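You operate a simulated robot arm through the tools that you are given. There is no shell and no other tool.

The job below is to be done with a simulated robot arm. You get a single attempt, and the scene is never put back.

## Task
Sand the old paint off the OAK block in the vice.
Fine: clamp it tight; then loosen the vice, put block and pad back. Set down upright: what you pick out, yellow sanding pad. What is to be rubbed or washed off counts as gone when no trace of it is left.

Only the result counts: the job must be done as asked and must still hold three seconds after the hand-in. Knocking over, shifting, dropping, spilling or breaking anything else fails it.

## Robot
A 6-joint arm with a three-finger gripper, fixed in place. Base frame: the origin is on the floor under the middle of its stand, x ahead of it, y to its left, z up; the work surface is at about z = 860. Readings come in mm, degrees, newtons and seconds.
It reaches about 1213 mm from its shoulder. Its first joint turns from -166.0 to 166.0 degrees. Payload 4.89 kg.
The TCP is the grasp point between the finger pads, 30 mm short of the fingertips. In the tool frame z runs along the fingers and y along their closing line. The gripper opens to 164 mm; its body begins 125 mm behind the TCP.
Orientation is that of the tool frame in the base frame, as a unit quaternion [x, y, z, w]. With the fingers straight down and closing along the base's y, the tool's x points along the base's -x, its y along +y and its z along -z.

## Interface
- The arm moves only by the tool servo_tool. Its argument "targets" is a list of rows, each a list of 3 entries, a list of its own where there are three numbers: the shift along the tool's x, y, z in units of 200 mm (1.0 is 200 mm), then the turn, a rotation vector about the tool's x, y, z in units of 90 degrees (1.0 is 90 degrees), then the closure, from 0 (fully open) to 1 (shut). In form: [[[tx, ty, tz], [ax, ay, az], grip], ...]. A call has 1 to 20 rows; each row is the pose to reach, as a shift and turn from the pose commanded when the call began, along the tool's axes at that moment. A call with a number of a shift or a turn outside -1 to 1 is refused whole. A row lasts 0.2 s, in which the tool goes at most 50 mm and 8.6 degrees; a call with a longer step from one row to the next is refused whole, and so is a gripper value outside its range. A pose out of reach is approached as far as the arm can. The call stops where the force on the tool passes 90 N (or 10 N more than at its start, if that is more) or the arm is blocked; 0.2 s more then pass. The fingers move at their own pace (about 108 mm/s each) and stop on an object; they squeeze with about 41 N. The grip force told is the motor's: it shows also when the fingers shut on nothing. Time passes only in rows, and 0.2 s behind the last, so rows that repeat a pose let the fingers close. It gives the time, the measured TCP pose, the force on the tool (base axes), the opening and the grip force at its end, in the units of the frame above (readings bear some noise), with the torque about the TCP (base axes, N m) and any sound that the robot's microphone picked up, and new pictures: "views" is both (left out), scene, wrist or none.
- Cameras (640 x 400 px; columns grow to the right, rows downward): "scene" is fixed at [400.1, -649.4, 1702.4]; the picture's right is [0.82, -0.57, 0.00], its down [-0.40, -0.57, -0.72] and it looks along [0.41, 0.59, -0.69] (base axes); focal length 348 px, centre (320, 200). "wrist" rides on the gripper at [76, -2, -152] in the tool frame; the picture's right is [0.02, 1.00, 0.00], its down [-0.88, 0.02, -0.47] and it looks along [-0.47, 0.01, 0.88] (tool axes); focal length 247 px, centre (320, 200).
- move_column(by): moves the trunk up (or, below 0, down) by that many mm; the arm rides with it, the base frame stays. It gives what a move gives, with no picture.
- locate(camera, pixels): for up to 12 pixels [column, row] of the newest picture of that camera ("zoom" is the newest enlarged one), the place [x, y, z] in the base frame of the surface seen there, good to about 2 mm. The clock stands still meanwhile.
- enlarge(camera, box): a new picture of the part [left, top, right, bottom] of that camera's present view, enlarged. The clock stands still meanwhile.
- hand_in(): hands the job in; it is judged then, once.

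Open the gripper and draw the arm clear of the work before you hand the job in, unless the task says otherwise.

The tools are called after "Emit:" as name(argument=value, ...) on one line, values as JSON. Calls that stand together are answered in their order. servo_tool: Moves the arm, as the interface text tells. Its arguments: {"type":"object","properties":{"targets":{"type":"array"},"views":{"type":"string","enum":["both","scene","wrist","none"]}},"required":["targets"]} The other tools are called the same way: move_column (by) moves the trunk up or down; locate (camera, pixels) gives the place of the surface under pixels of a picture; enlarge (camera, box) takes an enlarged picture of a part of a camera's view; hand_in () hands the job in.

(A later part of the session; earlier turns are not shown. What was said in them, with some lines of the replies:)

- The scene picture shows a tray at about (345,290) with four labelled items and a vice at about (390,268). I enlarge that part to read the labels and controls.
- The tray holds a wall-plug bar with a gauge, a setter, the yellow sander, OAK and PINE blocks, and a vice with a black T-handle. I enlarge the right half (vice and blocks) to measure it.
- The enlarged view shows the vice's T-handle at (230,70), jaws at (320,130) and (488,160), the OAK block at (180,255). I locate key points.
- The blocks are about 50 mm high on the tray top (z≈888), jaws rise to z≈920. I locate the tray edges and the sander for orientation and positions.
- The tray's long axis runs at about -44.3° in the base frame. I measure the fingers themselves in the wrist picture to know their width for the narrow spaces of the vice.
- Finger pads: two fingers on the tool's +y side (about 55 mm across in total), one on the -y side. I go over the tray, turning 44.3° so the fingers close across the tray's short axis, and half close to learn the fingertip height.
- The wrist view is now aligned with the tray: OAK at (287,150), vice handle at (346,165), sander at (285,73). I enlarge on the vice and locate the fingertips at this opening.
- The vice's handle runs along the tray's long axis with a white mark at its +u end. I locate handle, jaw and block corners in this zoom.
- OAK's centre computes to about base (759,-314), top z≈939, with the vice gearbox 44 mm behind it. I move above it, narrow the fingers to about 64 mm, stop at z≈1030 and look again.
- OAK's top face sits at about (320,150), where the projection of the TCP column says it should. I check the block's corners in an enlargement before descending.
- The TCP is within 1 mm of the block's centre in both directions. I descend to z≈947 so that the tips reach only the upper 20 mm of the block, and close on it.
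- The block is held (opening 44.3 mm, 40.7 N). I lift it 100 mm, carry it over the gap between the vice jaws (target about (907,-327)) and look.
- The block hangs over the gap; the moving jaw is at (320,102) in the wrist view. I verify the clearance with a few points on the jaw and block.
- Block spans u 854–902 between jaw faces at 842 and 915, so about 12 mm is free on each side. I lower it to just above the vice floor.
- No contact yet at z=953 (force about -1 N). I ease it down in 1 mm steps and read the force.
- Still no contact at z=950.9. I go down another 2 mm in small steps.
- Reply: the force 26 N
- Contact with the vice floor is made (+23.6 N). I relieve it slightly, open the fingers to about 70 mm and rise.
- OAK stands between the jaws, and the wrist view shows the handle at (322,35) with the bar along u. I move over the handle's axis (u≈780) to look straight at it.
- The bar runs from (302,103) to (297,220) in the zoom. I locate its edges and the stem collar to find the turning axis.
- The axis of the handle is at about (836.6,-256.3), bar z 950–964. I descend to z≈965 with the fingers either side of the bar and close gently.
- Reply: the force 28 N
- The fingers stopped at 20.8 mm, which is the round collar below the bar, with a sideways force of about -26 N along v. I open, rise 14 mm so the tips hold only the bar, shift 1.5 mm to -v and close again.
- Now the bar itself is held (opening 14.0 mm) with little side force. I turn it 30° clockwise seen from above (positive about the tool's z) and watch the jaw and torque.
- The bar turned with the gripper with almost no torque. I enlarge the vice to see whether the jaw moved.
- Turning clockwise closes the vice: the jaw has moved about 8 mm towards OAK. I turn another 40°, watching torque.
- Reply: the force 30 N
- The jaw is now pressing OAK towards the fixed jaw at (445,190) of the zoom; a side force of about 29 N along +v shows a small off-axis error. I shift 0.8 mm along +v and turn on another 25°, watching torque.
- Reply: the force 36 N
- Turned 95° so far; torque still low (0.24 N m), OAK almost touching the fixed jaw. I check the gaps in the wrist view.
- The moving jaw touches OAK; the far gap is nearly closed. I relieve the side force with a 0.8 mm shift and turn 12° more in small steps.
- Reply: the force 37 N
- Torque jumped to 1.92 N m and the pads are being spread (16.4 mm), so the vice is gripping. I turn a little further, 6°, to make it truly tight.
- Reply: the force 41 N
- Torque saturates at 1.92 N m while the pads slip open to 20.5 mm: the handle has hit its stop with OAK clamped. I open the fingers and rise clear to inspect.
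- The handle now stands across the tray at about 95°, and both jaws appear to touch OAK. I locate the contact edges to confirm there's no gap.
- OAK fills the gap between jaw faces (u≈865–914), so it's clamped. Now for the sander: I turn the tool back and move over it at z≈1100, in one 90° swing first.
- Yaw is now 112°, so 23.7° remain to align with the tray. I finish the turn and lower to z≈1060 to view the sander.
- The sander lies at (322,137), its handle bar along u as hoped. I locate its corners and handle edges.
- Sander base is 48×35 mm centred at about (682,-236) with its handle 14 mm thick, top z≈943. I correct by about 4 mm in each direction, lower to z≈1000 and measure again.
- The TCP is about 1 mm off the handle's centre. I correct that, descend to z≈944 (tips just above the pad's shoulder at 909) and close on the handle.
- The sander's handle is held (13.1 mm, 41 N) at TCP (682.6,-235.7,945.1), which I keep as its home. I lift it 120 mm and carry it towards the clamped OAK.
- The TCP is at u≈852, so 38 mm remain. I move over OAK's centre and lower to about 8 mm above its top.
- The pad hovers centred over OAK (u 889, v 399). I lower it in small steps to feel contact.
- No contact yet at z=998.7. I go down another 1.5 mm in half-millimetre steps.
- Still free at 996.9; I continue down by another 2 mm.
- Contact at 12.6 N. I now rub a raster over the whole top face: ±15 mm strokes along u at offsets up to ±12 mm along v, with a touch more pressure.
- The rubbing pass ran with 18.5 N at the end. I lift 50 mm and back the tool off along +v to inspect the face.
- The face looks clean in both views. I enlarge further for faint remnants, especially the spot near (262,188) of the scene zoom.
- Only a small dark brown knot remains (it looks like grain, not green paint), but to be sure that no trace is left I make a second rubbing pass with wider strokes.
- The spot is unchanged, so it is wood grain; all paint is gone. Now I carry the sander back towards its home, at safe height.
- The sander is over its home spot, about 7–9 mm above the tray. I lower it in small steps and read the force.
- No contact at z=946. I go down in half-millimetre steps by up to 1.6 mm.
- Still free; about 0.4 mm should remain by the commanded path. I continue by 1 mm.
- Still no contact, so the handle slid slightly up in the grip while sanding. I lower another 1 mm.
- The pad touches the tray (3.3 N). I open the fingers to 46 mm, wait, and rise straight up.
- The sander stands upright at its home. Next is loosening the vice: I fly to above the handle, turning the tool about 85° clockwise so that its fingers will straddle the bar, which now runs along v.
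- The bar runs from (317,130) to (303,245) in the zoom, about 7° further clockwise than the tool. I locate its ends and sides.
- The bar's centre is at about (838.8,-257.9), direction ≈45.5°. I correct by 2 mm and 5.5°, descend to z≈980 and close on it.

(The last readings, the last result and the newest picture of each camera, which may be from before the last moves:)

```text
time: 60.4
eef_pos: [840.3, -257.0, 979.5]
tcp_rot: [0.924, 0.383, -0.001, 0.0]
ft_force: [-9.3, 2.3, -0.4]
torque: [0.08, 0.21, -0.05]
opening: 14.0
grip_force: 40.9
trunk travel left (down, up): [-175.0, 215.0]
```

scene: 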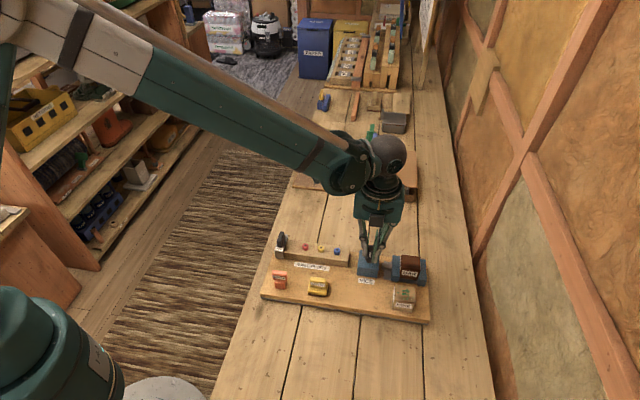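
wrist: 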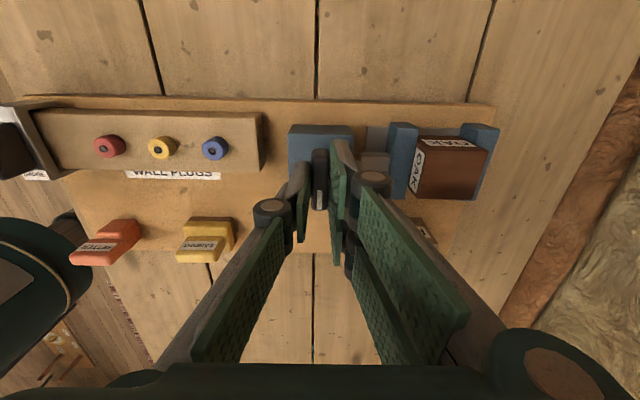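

The bar is gripped squarely (14.0 mm, 9 N side force). I turn it 45° counter-clockwise to loosen.

Emit:
servo_tool(targets=[[[0, 0, 0], [0, 0, -0.083], 1.0], [[0, 0, 0], [0, 0, -0.166], 1.0], [[0, 0, 0], [0, 0, -0.25], 1.0], [[0, 0, 0], [0, 0, -0.333], 1.0], [[0, 0, 0], [0, 0, -0.417], 1.0], [[0, 0, 0], [0, 0, -0.5], 1.0], [[0, 0, 0], [0, 0, -0.5], 1.0]])

Emit:
enlarge(camera="scene", box=[350, 230, 440, 310])

```text
time: 62.0
eef_pos: [839.3, -256.3, 979.3]
tcp_rot: [0.706, 0.708, -0.001, 0.0]
ft_force: [-21.5, 16.0, -0.5]
torque: [0.28, 0.59, -0.04]
opening: 13.9
grip_force: 41.6
trunk travel left (down, up): [-175.0, 215.0]
```

scene: 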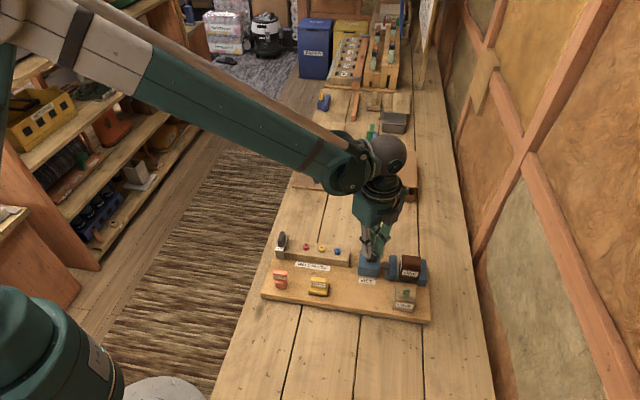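
wrist: 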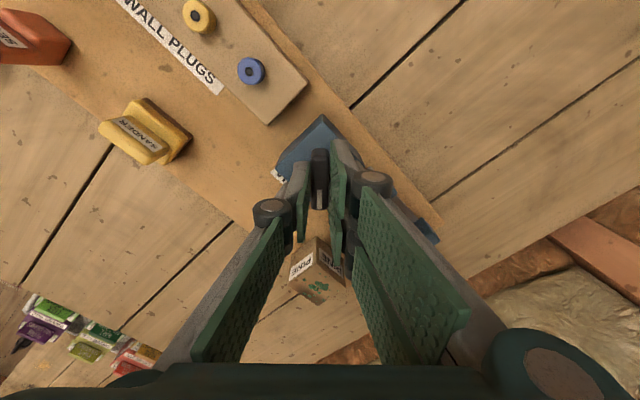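

```text
5.00 times, centred on (395, 270) of scene
```

zoom: 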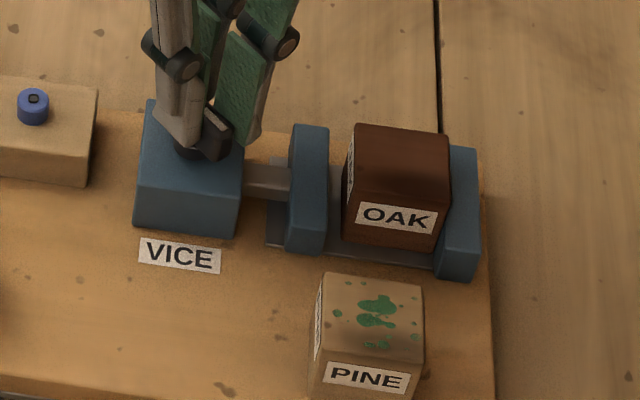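

The vice opened freely, but the tray's features sit about 4 zoom pixels (≈2 mm) to the right of before, and the tool is pushing +u with about 27 N. I take the same enlargement as at the start to compare before going on.

Emit:
enlarge(camera="scene", box=[250, 220, 450, 345])

Emit:
locate(camera="zoom", pixels=[[40, 238], [572, 316], [300, 277]])

```text
3.20 times, centred on (350, 282) of scene
```

zoom: 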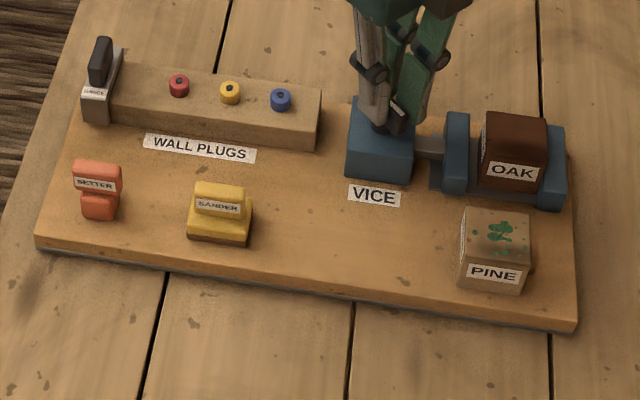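

```text
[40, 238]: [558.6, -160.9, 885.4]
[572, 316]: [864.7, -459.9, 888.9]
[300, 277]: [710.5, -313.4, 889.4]
```

The tray has slid by only about 2 zoom pixels (≈1.8 mm) along +u. To keep it from moving more, I first relieve the side force by shifting the tool 1.3 mm along -u and re-read.

Emit:
servo_tool(targets=[[[0.0045, -0.0047, 0], [0, 0, 0], 1.0], [[0.0045, -0.0047, 0], [0, 0, 0], 1.0]], views="none")

```text
time: 62.6
eef_pos: [839.3, -256.0, 980.0]
tcp_rot: [0.707, 0.707, -0.001, 0.0]
ft_force: [-3.2, 4.0, 0.2]
torque: [0.48, 0.09, 0.02]
opening: 13.8
grip_force: 41.3
trunk travel left (down, up): [-175.0, 215.0]
```

Side force is down to about 5 N. I continue loosening in 15° steps, checking the force each time.

Emit:
servo_tool(targets=[[[0, 0, 0], [0, 0, -0.083], 1.0], [[0, 0, 0], [0, 0, -0.166], 1.0], [[0, 0, 0], [0, 0, -0.166], 1.0]], views="none")

```text
time: 63.4
eef_pos: [838.4, -256.4, 980.3]
tcp_rot: [0.608, 0.794, 0.0, -0.001]
ft_force: [-6.2, -1.5, -0.9]
torque: [-0.88, -0.07, -0.02]
opening: 13.7
grip_force: 41.1
trunk travel left (down, up): [-175.0, 215.0]
```

Forces stay small (6 N). I turn another 15°.

Emit:
servo_tool(targets=[[[0, 0, 0], [0, 0, -0.083], 1.0], [[0, 0, 0], [0, 0, -0.166], 1.0], [[0, 0, 0], [0, 0, -0.166], 1.0]], views="scene")

Emit:
enlarge(camera="scene", box=[350, 230, 440, 310])

```text
time: 64.2
eef_pos: [839.1, -257.1, 979.4]
tcp_rot: [0.5, 0.866, 0.0, 0.0]
ft_force: [-10.3, -6.5, -0.4]
torque: [-0.07, 0.36, -0.03]
opening: 13.6
grip_force: 41.3
trunk travel left (down, up): [-175.0, 215.0]
```

scene: 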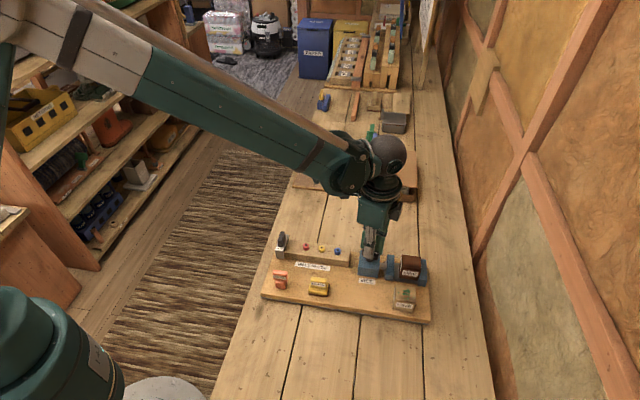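

```text
5.00 times, centred on (395, 270) of scene
```

zoom: 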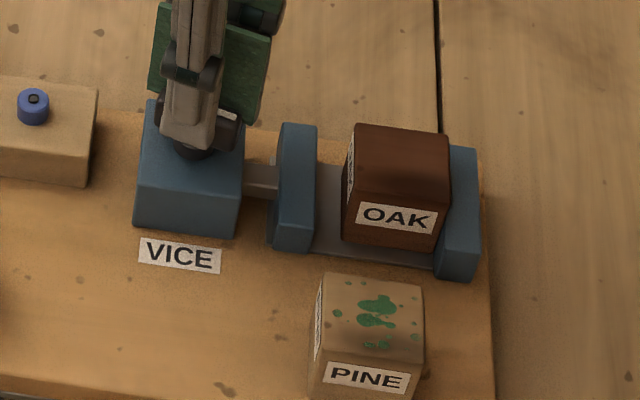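

The jaw is well back and the tray hasn't moved further (VICE label still at (180,257)). I turn the last 15° back to the handle's starting position, with a small relief shift.

Emit:
servo_tool(targets=[[[0, -0.002, 0], [0, 0, -0.06], 1.0], [[0, -0.003, 0], [0, 0, -0.12], 1.0], [[0, -0.003, 0], [0, 0, -0.172], 1.0], [[0, -0.003, 0], [0, 0, -0.172], 1.0]], views="scene")

Emit:
enlarge(camera="scene", box=[350, 230, 440, 310])

```text
time: 65.2
eef_pos: [837.0, -258.4, 979.3]
tcp_rot: [0.379, 0.925, 0.0, 0.0]
ft_force: [-1.0, -5.4, 0.6]
torque: [-0.12, 0.06, -0.63]
opening: 13.6
grip_force: 40.9
trunk travel left (down, up): [-175.0, 215.0]
```

scene: 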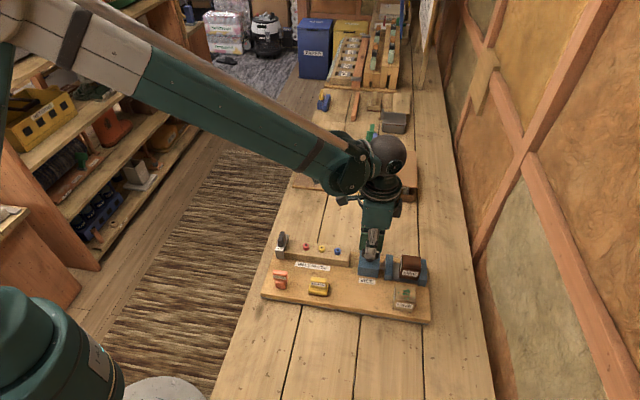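

```text
5.00 times, centred on (395, 270) of scene
```

zoom: 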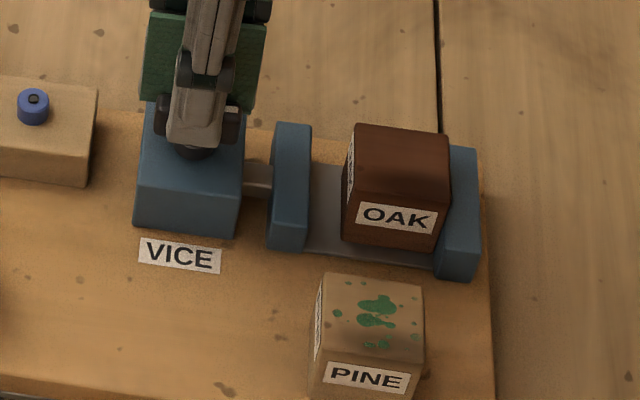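

The handle is back at its stop (torque -0.63 like at the start) and the vice is wide open. I release the handle and rise.

Emit:
servo_tool(targets=[[[0, 0, 0], [0, 0, 0], 0.85], [[0, 0, 0], [0, 0, 0], 0.7], [[0, 0, 0], [0, 0, 0], 0.7], [[0, 0, -0.15], [0, 0, 0], 0.6], [[0, 0, -0.35], [0, 0, 0], 0.57], [[0, 0, -0.35], [0, 0, 0], 0.57]])

Emit:
enlarge(camera="wrist", box=[260, 90, 390, 270])

```text
time: 66.6
eef_pos: [838.8, -257.7, 1050.0]
tcp_rot: [0.379, 0.925, -0.001, -0.001]
ft_force: [-0.9, 0.1, -0.4]
torque: [-0.03, -0.06, 0.01]
opening: 70.5
grip_force: 0.1
trunk travel left (down, up): [-175.0, 215.0]
```

scene: 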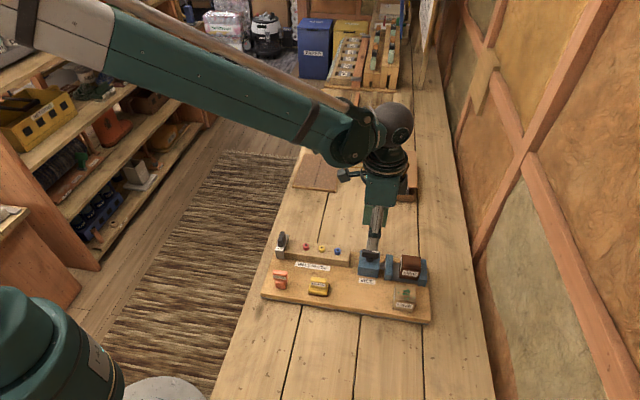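
wrist: 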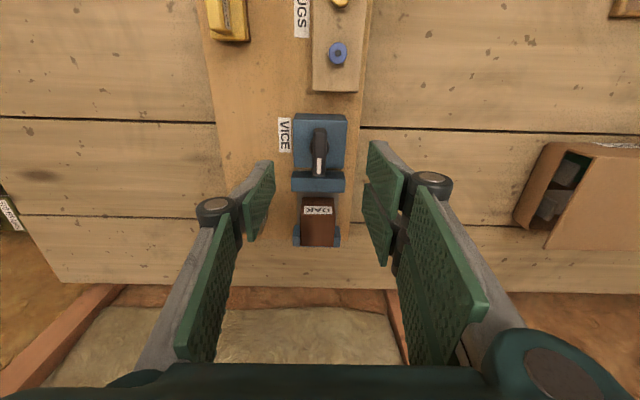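

```text
2.22 times, centred on (325, 180) of wrist
```

zoom: 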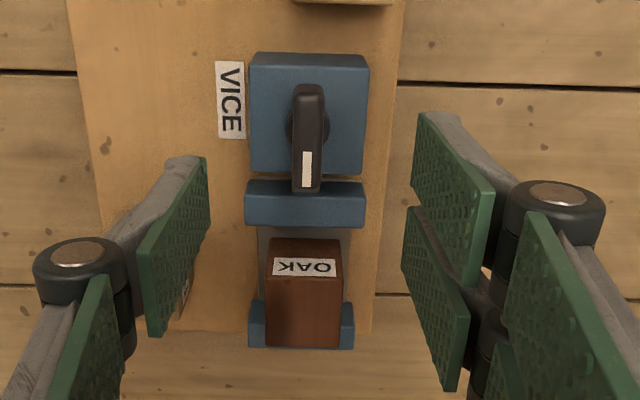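

The vice is open with OAK resting at the far jaw. I move over it and look from there to measure its pose.

Emit:
servo_tool(targets=[[[-0.18, 0, 0], [0, 0, 0], 0.57], [[-0.36, -0.005, 0], [0, 0, 0], 0.57], [[-0.53, -0.01, 0], [0, 0, 0], 0.57], [[-0.53, -0.01, 0], [0, 0, 0], 0.57], [[-0.53, -0.01, 0], [0, 0, 0], 0.57]])

Emit:
enlarge(camera="wrist", box=[260, 80, 380, 220])

```text
time: 67.8
eef_pos: [913.1, -332.2, 1050.0]
tcp_rot: [0.38, 0.925, 0.0, 0.001]
ft_force: [1.2, -0.3, -0.3]
torque: [0.03, 0.03, -0.02]
opening: 70.6
grip_force: 0.1
trunk travel left (down, up): [-175.0, 215.0]
```

scene: 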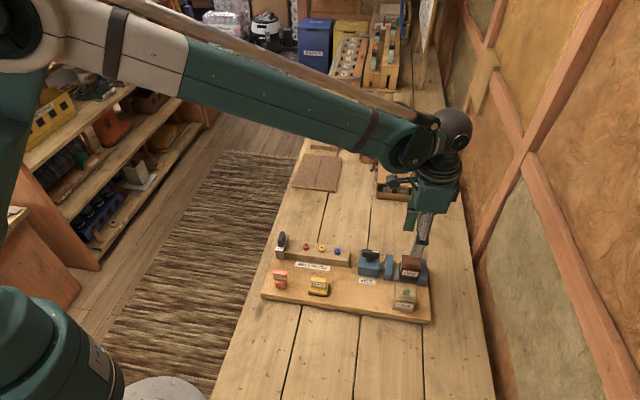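
wrist: 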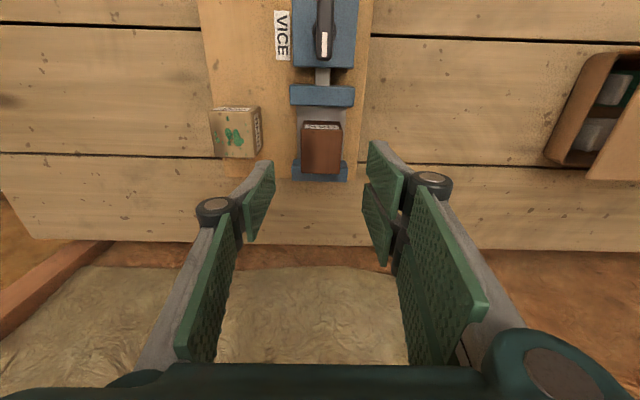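

```text
2.86 times, centred on (320, 150) of wrist
```

zoom: 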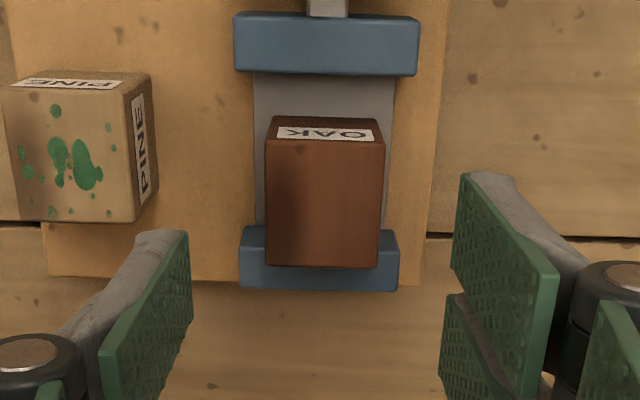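

OAK's top spans (265–385, 142–268) in the zoom, against the far jaw. I locate its corners.

Emit:
locate(camera="zoom", pixels=[[270, 148], [380, 148], [272, 260], [374, 260], [322, 200], [245, 262], [393, 262], [320, 72], [266, 200], [384, 200], [320, 282]])

```text
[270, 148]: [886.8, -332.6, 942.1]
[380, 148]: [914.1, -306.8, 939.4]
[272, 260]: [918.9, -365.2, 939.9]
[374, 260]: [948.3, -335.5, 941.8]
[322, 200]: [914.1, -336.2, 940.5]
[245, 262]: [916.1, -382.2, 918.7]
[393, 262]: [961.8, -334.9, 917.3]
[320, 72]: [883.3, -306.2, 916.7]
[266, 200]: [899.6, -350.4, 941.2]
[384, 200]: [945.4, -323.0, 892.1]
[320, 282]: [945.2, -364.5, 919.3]
```

OAK's centre is at about u=891, v=399.7; the TCP at u=885.7, v=399.5 keeps the fingers clear of both jaws. I descend to z≈949.5 and close.

Emit:
servo_tool(targets=[[[0, 0, 0.2], [0, 0, 0], 0.57], [[0, 0, 0.38], [0, 0, 0], 0.57], [[0, 0, 0.47], [0, 0, 0], 0.57], [[0, 0, 0.502], [0, 0, 0], 0.57], [[0, 0, 0.502], [0, 0, 0], 0.57], [[0, 0, 0.502], [0, 0, 0], 0.85], [[0, 0, 0.502], [0, 0, 0], 0.85], [[0, 0, 0.502], [0, 0, 0], 0.85]])

```text
time: 69.6
eef_pos: [912.3, -334.0, 949.4]
tcp_rot: [0.379, 0.925, 0.0, 0.0]
ft_force: [-0.5, 1.1, -0.7]
torque: [0.08, 0.04, -0.03]
opening: 44.3
grip_force: 40.7
trunk travel left (down, up): [-175.0, 215.0]
```

scene: 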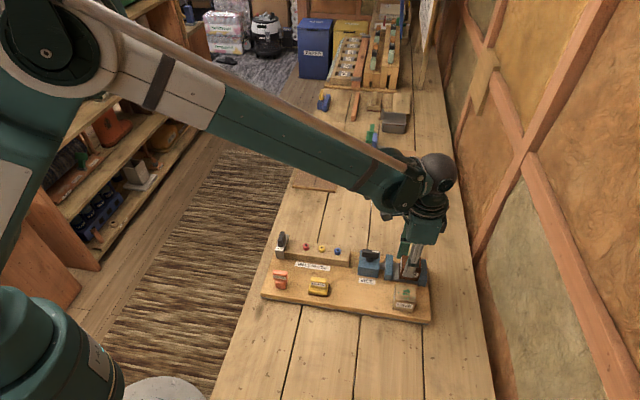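
wrist: 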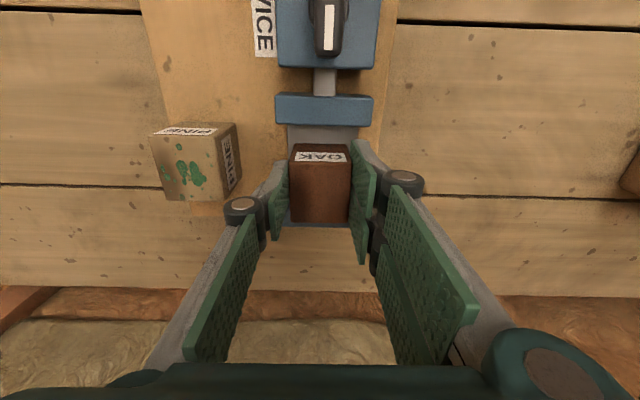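

OAK is held (44.3 mm, 40.7 N). I ease it 3 mm off the fixed jaw, lift it 100 mm and carry it back over its home on the tray.

Emit:
servo_tool(targets=[[[0.01, 0, -0.01], [0, 0, 0], 0.85], [[0.015, 0, -0.06], [0, 0, 0], 0.85], [[0.015, 0, -0.25], [0, 0, 0], 0.85], [[0.015, 0, -0.45], [0, 0, 0], 0.85], [[0.015, 0, -0.5], [0, 0, 0], 0.85], [[0.17, -0.12, -0.5], [0, 0, 0], 0.85], [[0.325, -0.24, -0.5], [0, 0, 0], 0.85], [[0.48, -0.36, -0.5], [0, 0, 0], 0.85], [[0.6335, -0.465, -0.5], [0, 0, 0], 0.85], [[0.6335, -0.465, -0.5], [0, 0, 0], 0.85], [[0.6335, -0.465, -0.5], [0, 0, 0], 0.85]])

Emit:
enlarge(camera="wrist", box=[240, 100, 400, 260])

```text
time: 72.0
eef_pos: [756.3, -307.7, 1051.7]
tcp_rot: [0.379, 0.925, 0.0, 0.0]
ft_force: [0.3, -0.4, 0.8]
torque: [0.01, -0.08, 0.02]
opening: 43.9
grip_force: 41.1
trunk travel left (down, up): [-175.0, 215.0]
```

scene: 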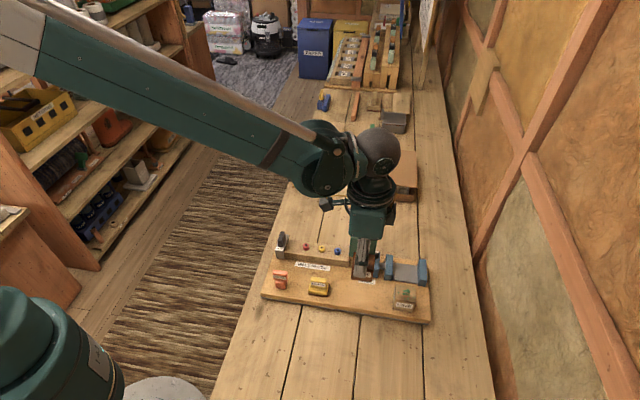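
wrist: 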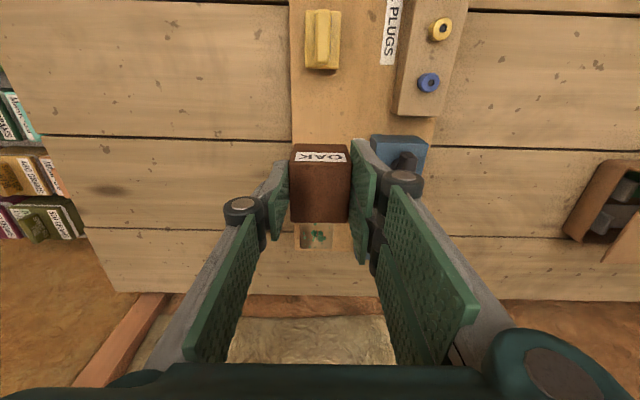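

```text
2.50 times, centred on (320, 180) of wrist
```

zoom: 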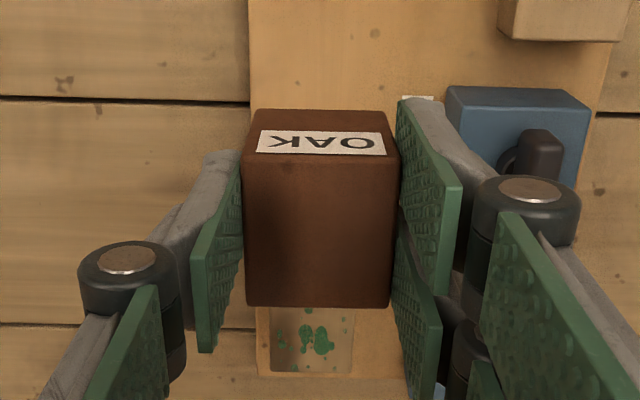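

The block is over its old place. I locate its corners to check where it would land.

Emit:
locate(camera="zoom", pixels=[[250, 162], [392, 162], [252, 298], [385, 298], [320, 230]])

```text
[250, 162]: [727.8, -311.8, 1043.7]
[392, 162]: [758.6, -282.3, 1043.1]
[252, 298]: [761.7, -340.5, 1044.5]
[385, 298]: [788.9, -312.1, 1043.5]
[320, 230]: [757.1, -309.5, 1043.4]
```

It would land within about 2 mm of the original place. I shift 2 mm along +u and lower to about 4 mm above the tray.

Emit:
servo_tool(targets=[[[-0.01, -0.002, 0.15], [0, 0, 0], 0.85], [[-0.01, -0.002, 0.33], [0, 0, 0], 0.85], [[-0.01, -0.002, 0.45], [0, 0, 0], 0.85], [[-0.01, -0.002, 0.5], [0, 0, 0], 0.85], [[-0.01, -0.002, 0.5], [0, 0, 0], 0.85]], views="none")

Emit:
servo_tool(targets=[[[0, 0, 0.005], [0, 0, 0], 0.85], [[0, 0, 0.01], [0, 0, 0], 0.85], [[0, 0, 0.01], [0, 0, 0], 0.85]], views="none")

```text
time: 73.2
eef_pos: [757.9, -310.8, 950.0]
tcp_rot: [0.379, 0.925, 0.0, 0.0]
ft_force: [0.2, -0.4, 0.0]
torque: [0.02, 0.03, 0.01]
opening: 44.2
grip_force: 41.6
trunk travel left (down, up): [-175.0, 215.0]
```

```text
time: 74.0
eef_pos: [757.5, -311.1, 947.4]
tcp_rot: [0.38, 0.925, 0.0, 0.0]
ft_force: [0.2, -0.2, 0.1]
torque: [-0.01, 0.02, -0.03]
opening: 44.0
grip_force: 40.6
trunk travel left (down, up): [-175.0, 215.0]
```

No contact at z=947.4. I continue down in half-millimetre steps.

Emit:
servo_tool(targets=[[[0, 0, 0.0025], [0, 0, 0], 0.85], [[0, 0, 0.005], [0, 0, 0], 0.85], [[0, 0, 0.0075], [0, 0, 0], 0.85], [[0, 0, 0.0075], [0, 0, 0], 0.85]], views="none")

```text
time: 75.0
eef_pos: [757.5, -309.7, 946.0]
tcp_rot: [0.38, 0.925, 0.0, 0.0]
ft_force: [-1.4, 0.8, 5.9]
torque: [0.14, -0.08, 0.03]
opening: 44.1
grip_force: 40.8
trunk travel left (down, up): [-175.0, 215.0]
```

OAK touches the tray (5.9 N). I open the fingers to 64 mm, wait, and rise straight up.

Emit:
servo_tool(targets=[[[0, 0, 0], [0, 0, 0], 0.72], [[0, 0, 0], [0, 0, 0], 0.61], [[0, 0, 0], [0, 0, 0], 0.61], [[0, 0, -0.1], [0, 0, 0], 0.61], [[0, 0, -0.3], [0, 0, 0], 0.61], [[0, 0, -0.55], [0, 0, 0], 0.61], [[0, 0, -0.75], [0, 0, 0], 0.61], [[0, 0, -0.75], [0, 0, 0], 0.61]])

Emit:
enlarge(camera="scene", box=[250, 220, 450, 345])

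Emit:
enlarge(camera="wrist", box=[250, 60, 400, 240])

```text
time: 76.8
eef_pos: [756.4, -310.6, 1095.1]
tcp_rot: [0.379, 0.926, 0.0, 0.001]
ft_force: [-1.3, 0.9, 0.5]
torque: [-0.03, -0.11, 0.01]
opening: 64.0
grip_force: 0.0
trunk travel left (down, up): [-175.0, 215.0]
```

scene: 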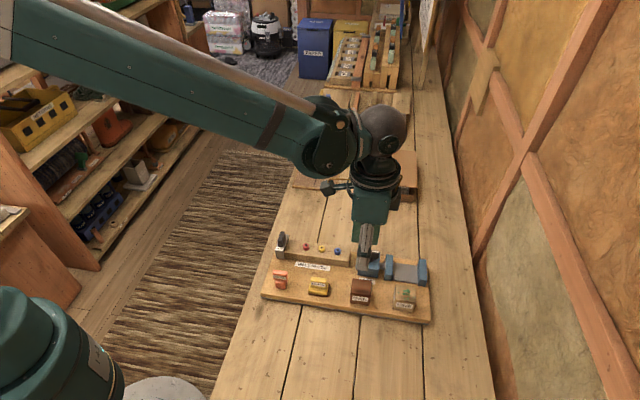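
wrist: 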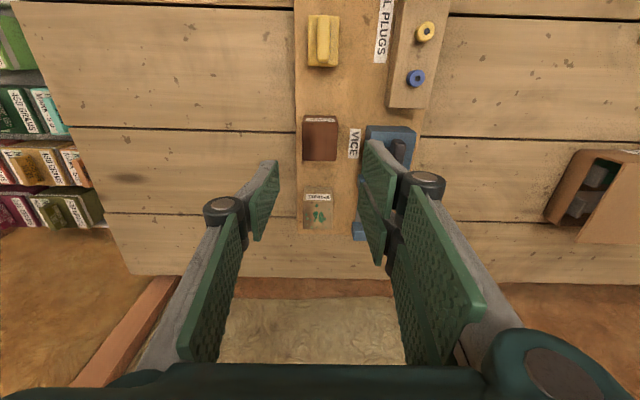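

```text
3.20 times, centred on (350, 282) of scene
```

zoom: 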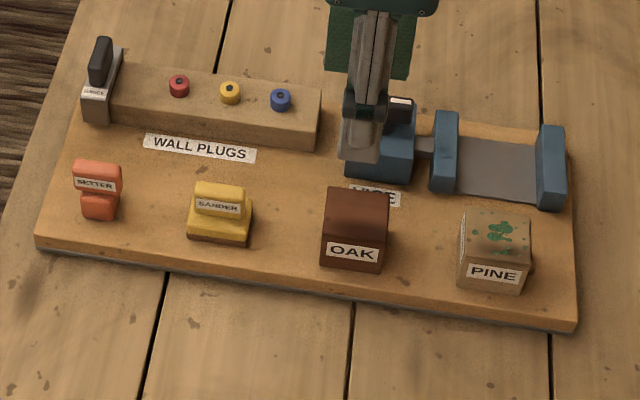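

```text
2.22 times, centred on (325, 150) of wrist
```

zoom: 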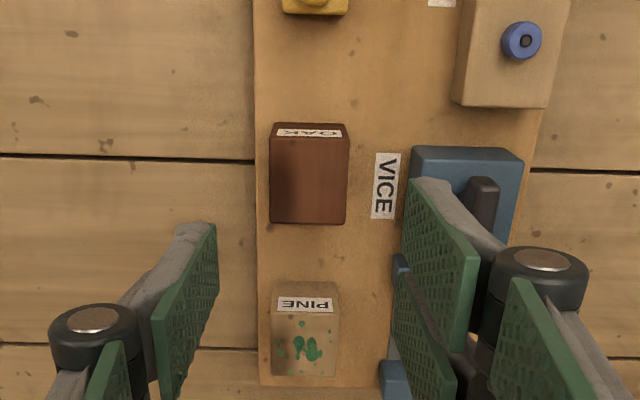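

Everything stands as at the start: OAK clean and upright at (355,230), sander at (220,212), vice open. I open the gripper fully and draw the arm up and back, clear of the work.

Emit:
servo_tool(targets=[[[0, 0, -0.2], [0, 0, 0], 0.4], [[0, 0, -0.4], [0, 0, 0], 0.2], [[0.15, 0.03, -0.5], [0, 0, 0], 0], [[0.33, 0.06, -0.58], [0, 0, 0], 0], [[0.51, 0.1, -0.65], [0, 0, 0], 0], [[0.69, 0.14, -0.72], [0, 0, 0], 0], [[0.87, 0.18, -0.78], [0, 0, 0], 0], [[0.95, 0.2, -0.8], [0, 0, 0], 0], [[0.95, 0.2, -0.8], [0, 0, 0], 0]])

Emit:
enlarge(camera="scene", box=[250, 220, 450, 345])

Emit:
enlarge(camera="scene", box=[340, 260, 385, 310])

```text
time: 78.8
eef_pos: [651.8, -148.2, 1254.8]
tcp_rot: [0.379, 0.925, 0.0, 0.0]
ft_force: [-0.1, 0.4, -0.1]
torque: [-0.01, -0.08, 0.01]
opening: 164.3
grip_force: 0.1
trunk travel left (down, up): [-175.0, 215.0]
```

scene: 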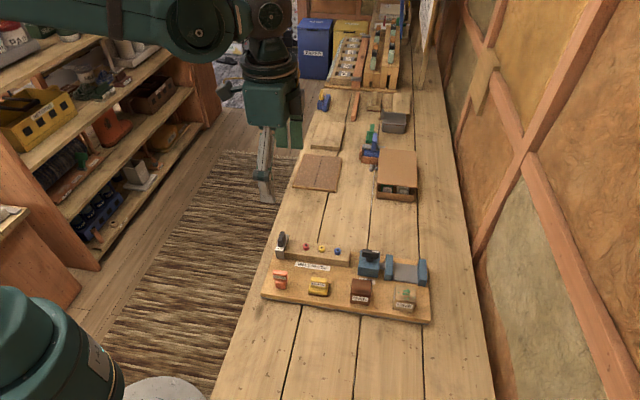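
wrist: 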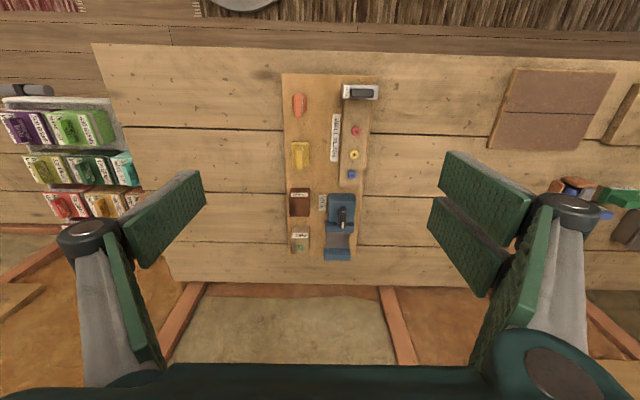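

```text
3.20 times, centred on (350, 282) of scene
```

zoom: 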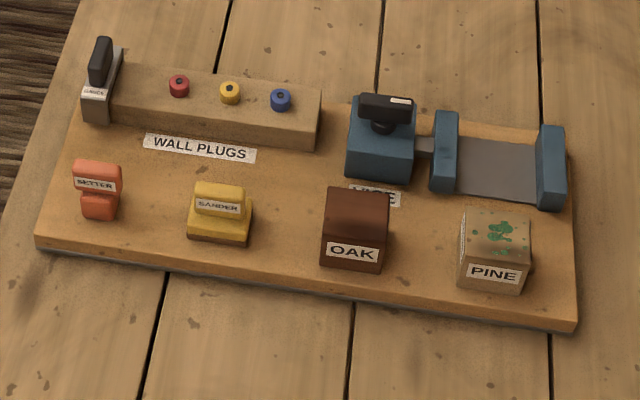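

```text
8.00 times, centred on (362, 285) of scene
```

zoom: 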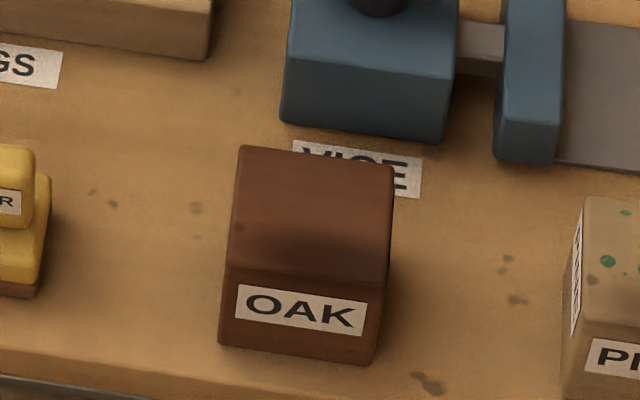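

OAK is free of paint and back upright in its place, the sander stands at home, the vice is open, the gripper is open and the arm is clear. I hand the job in.

Emit:
hand_in()

```text
The job is handed in.
```

I sanded the paint off the OAK block in the vice, put everything back and handed the job in. No verdict has come back.

- **Clamping:** I turned the handle clockwise until it would go no further and the grip began to slip on it, at about 1.9 N m. OAK was held between both jaws while I sanded.
- **Sanding:** I made two rubbing passes over the whole top face. No green paint shows in any view. One small brown spot did not change between the passes, so I took it for wood grain.
- **Putting back:** I turned the handle back to its stop, so the vice is open again. OAK and the yellow pad stand upright within about 3 mm of where they started.
- **Tray slid slightly:** While I was loosening the vice, sideways force on the handle pushed the whole tray about 2 mm along its length. I eased the force off and it did not move further, and I left it there rather than push it back. Nothing was knocked over or dropped.

The gripper is open and the arm is clear of the work.
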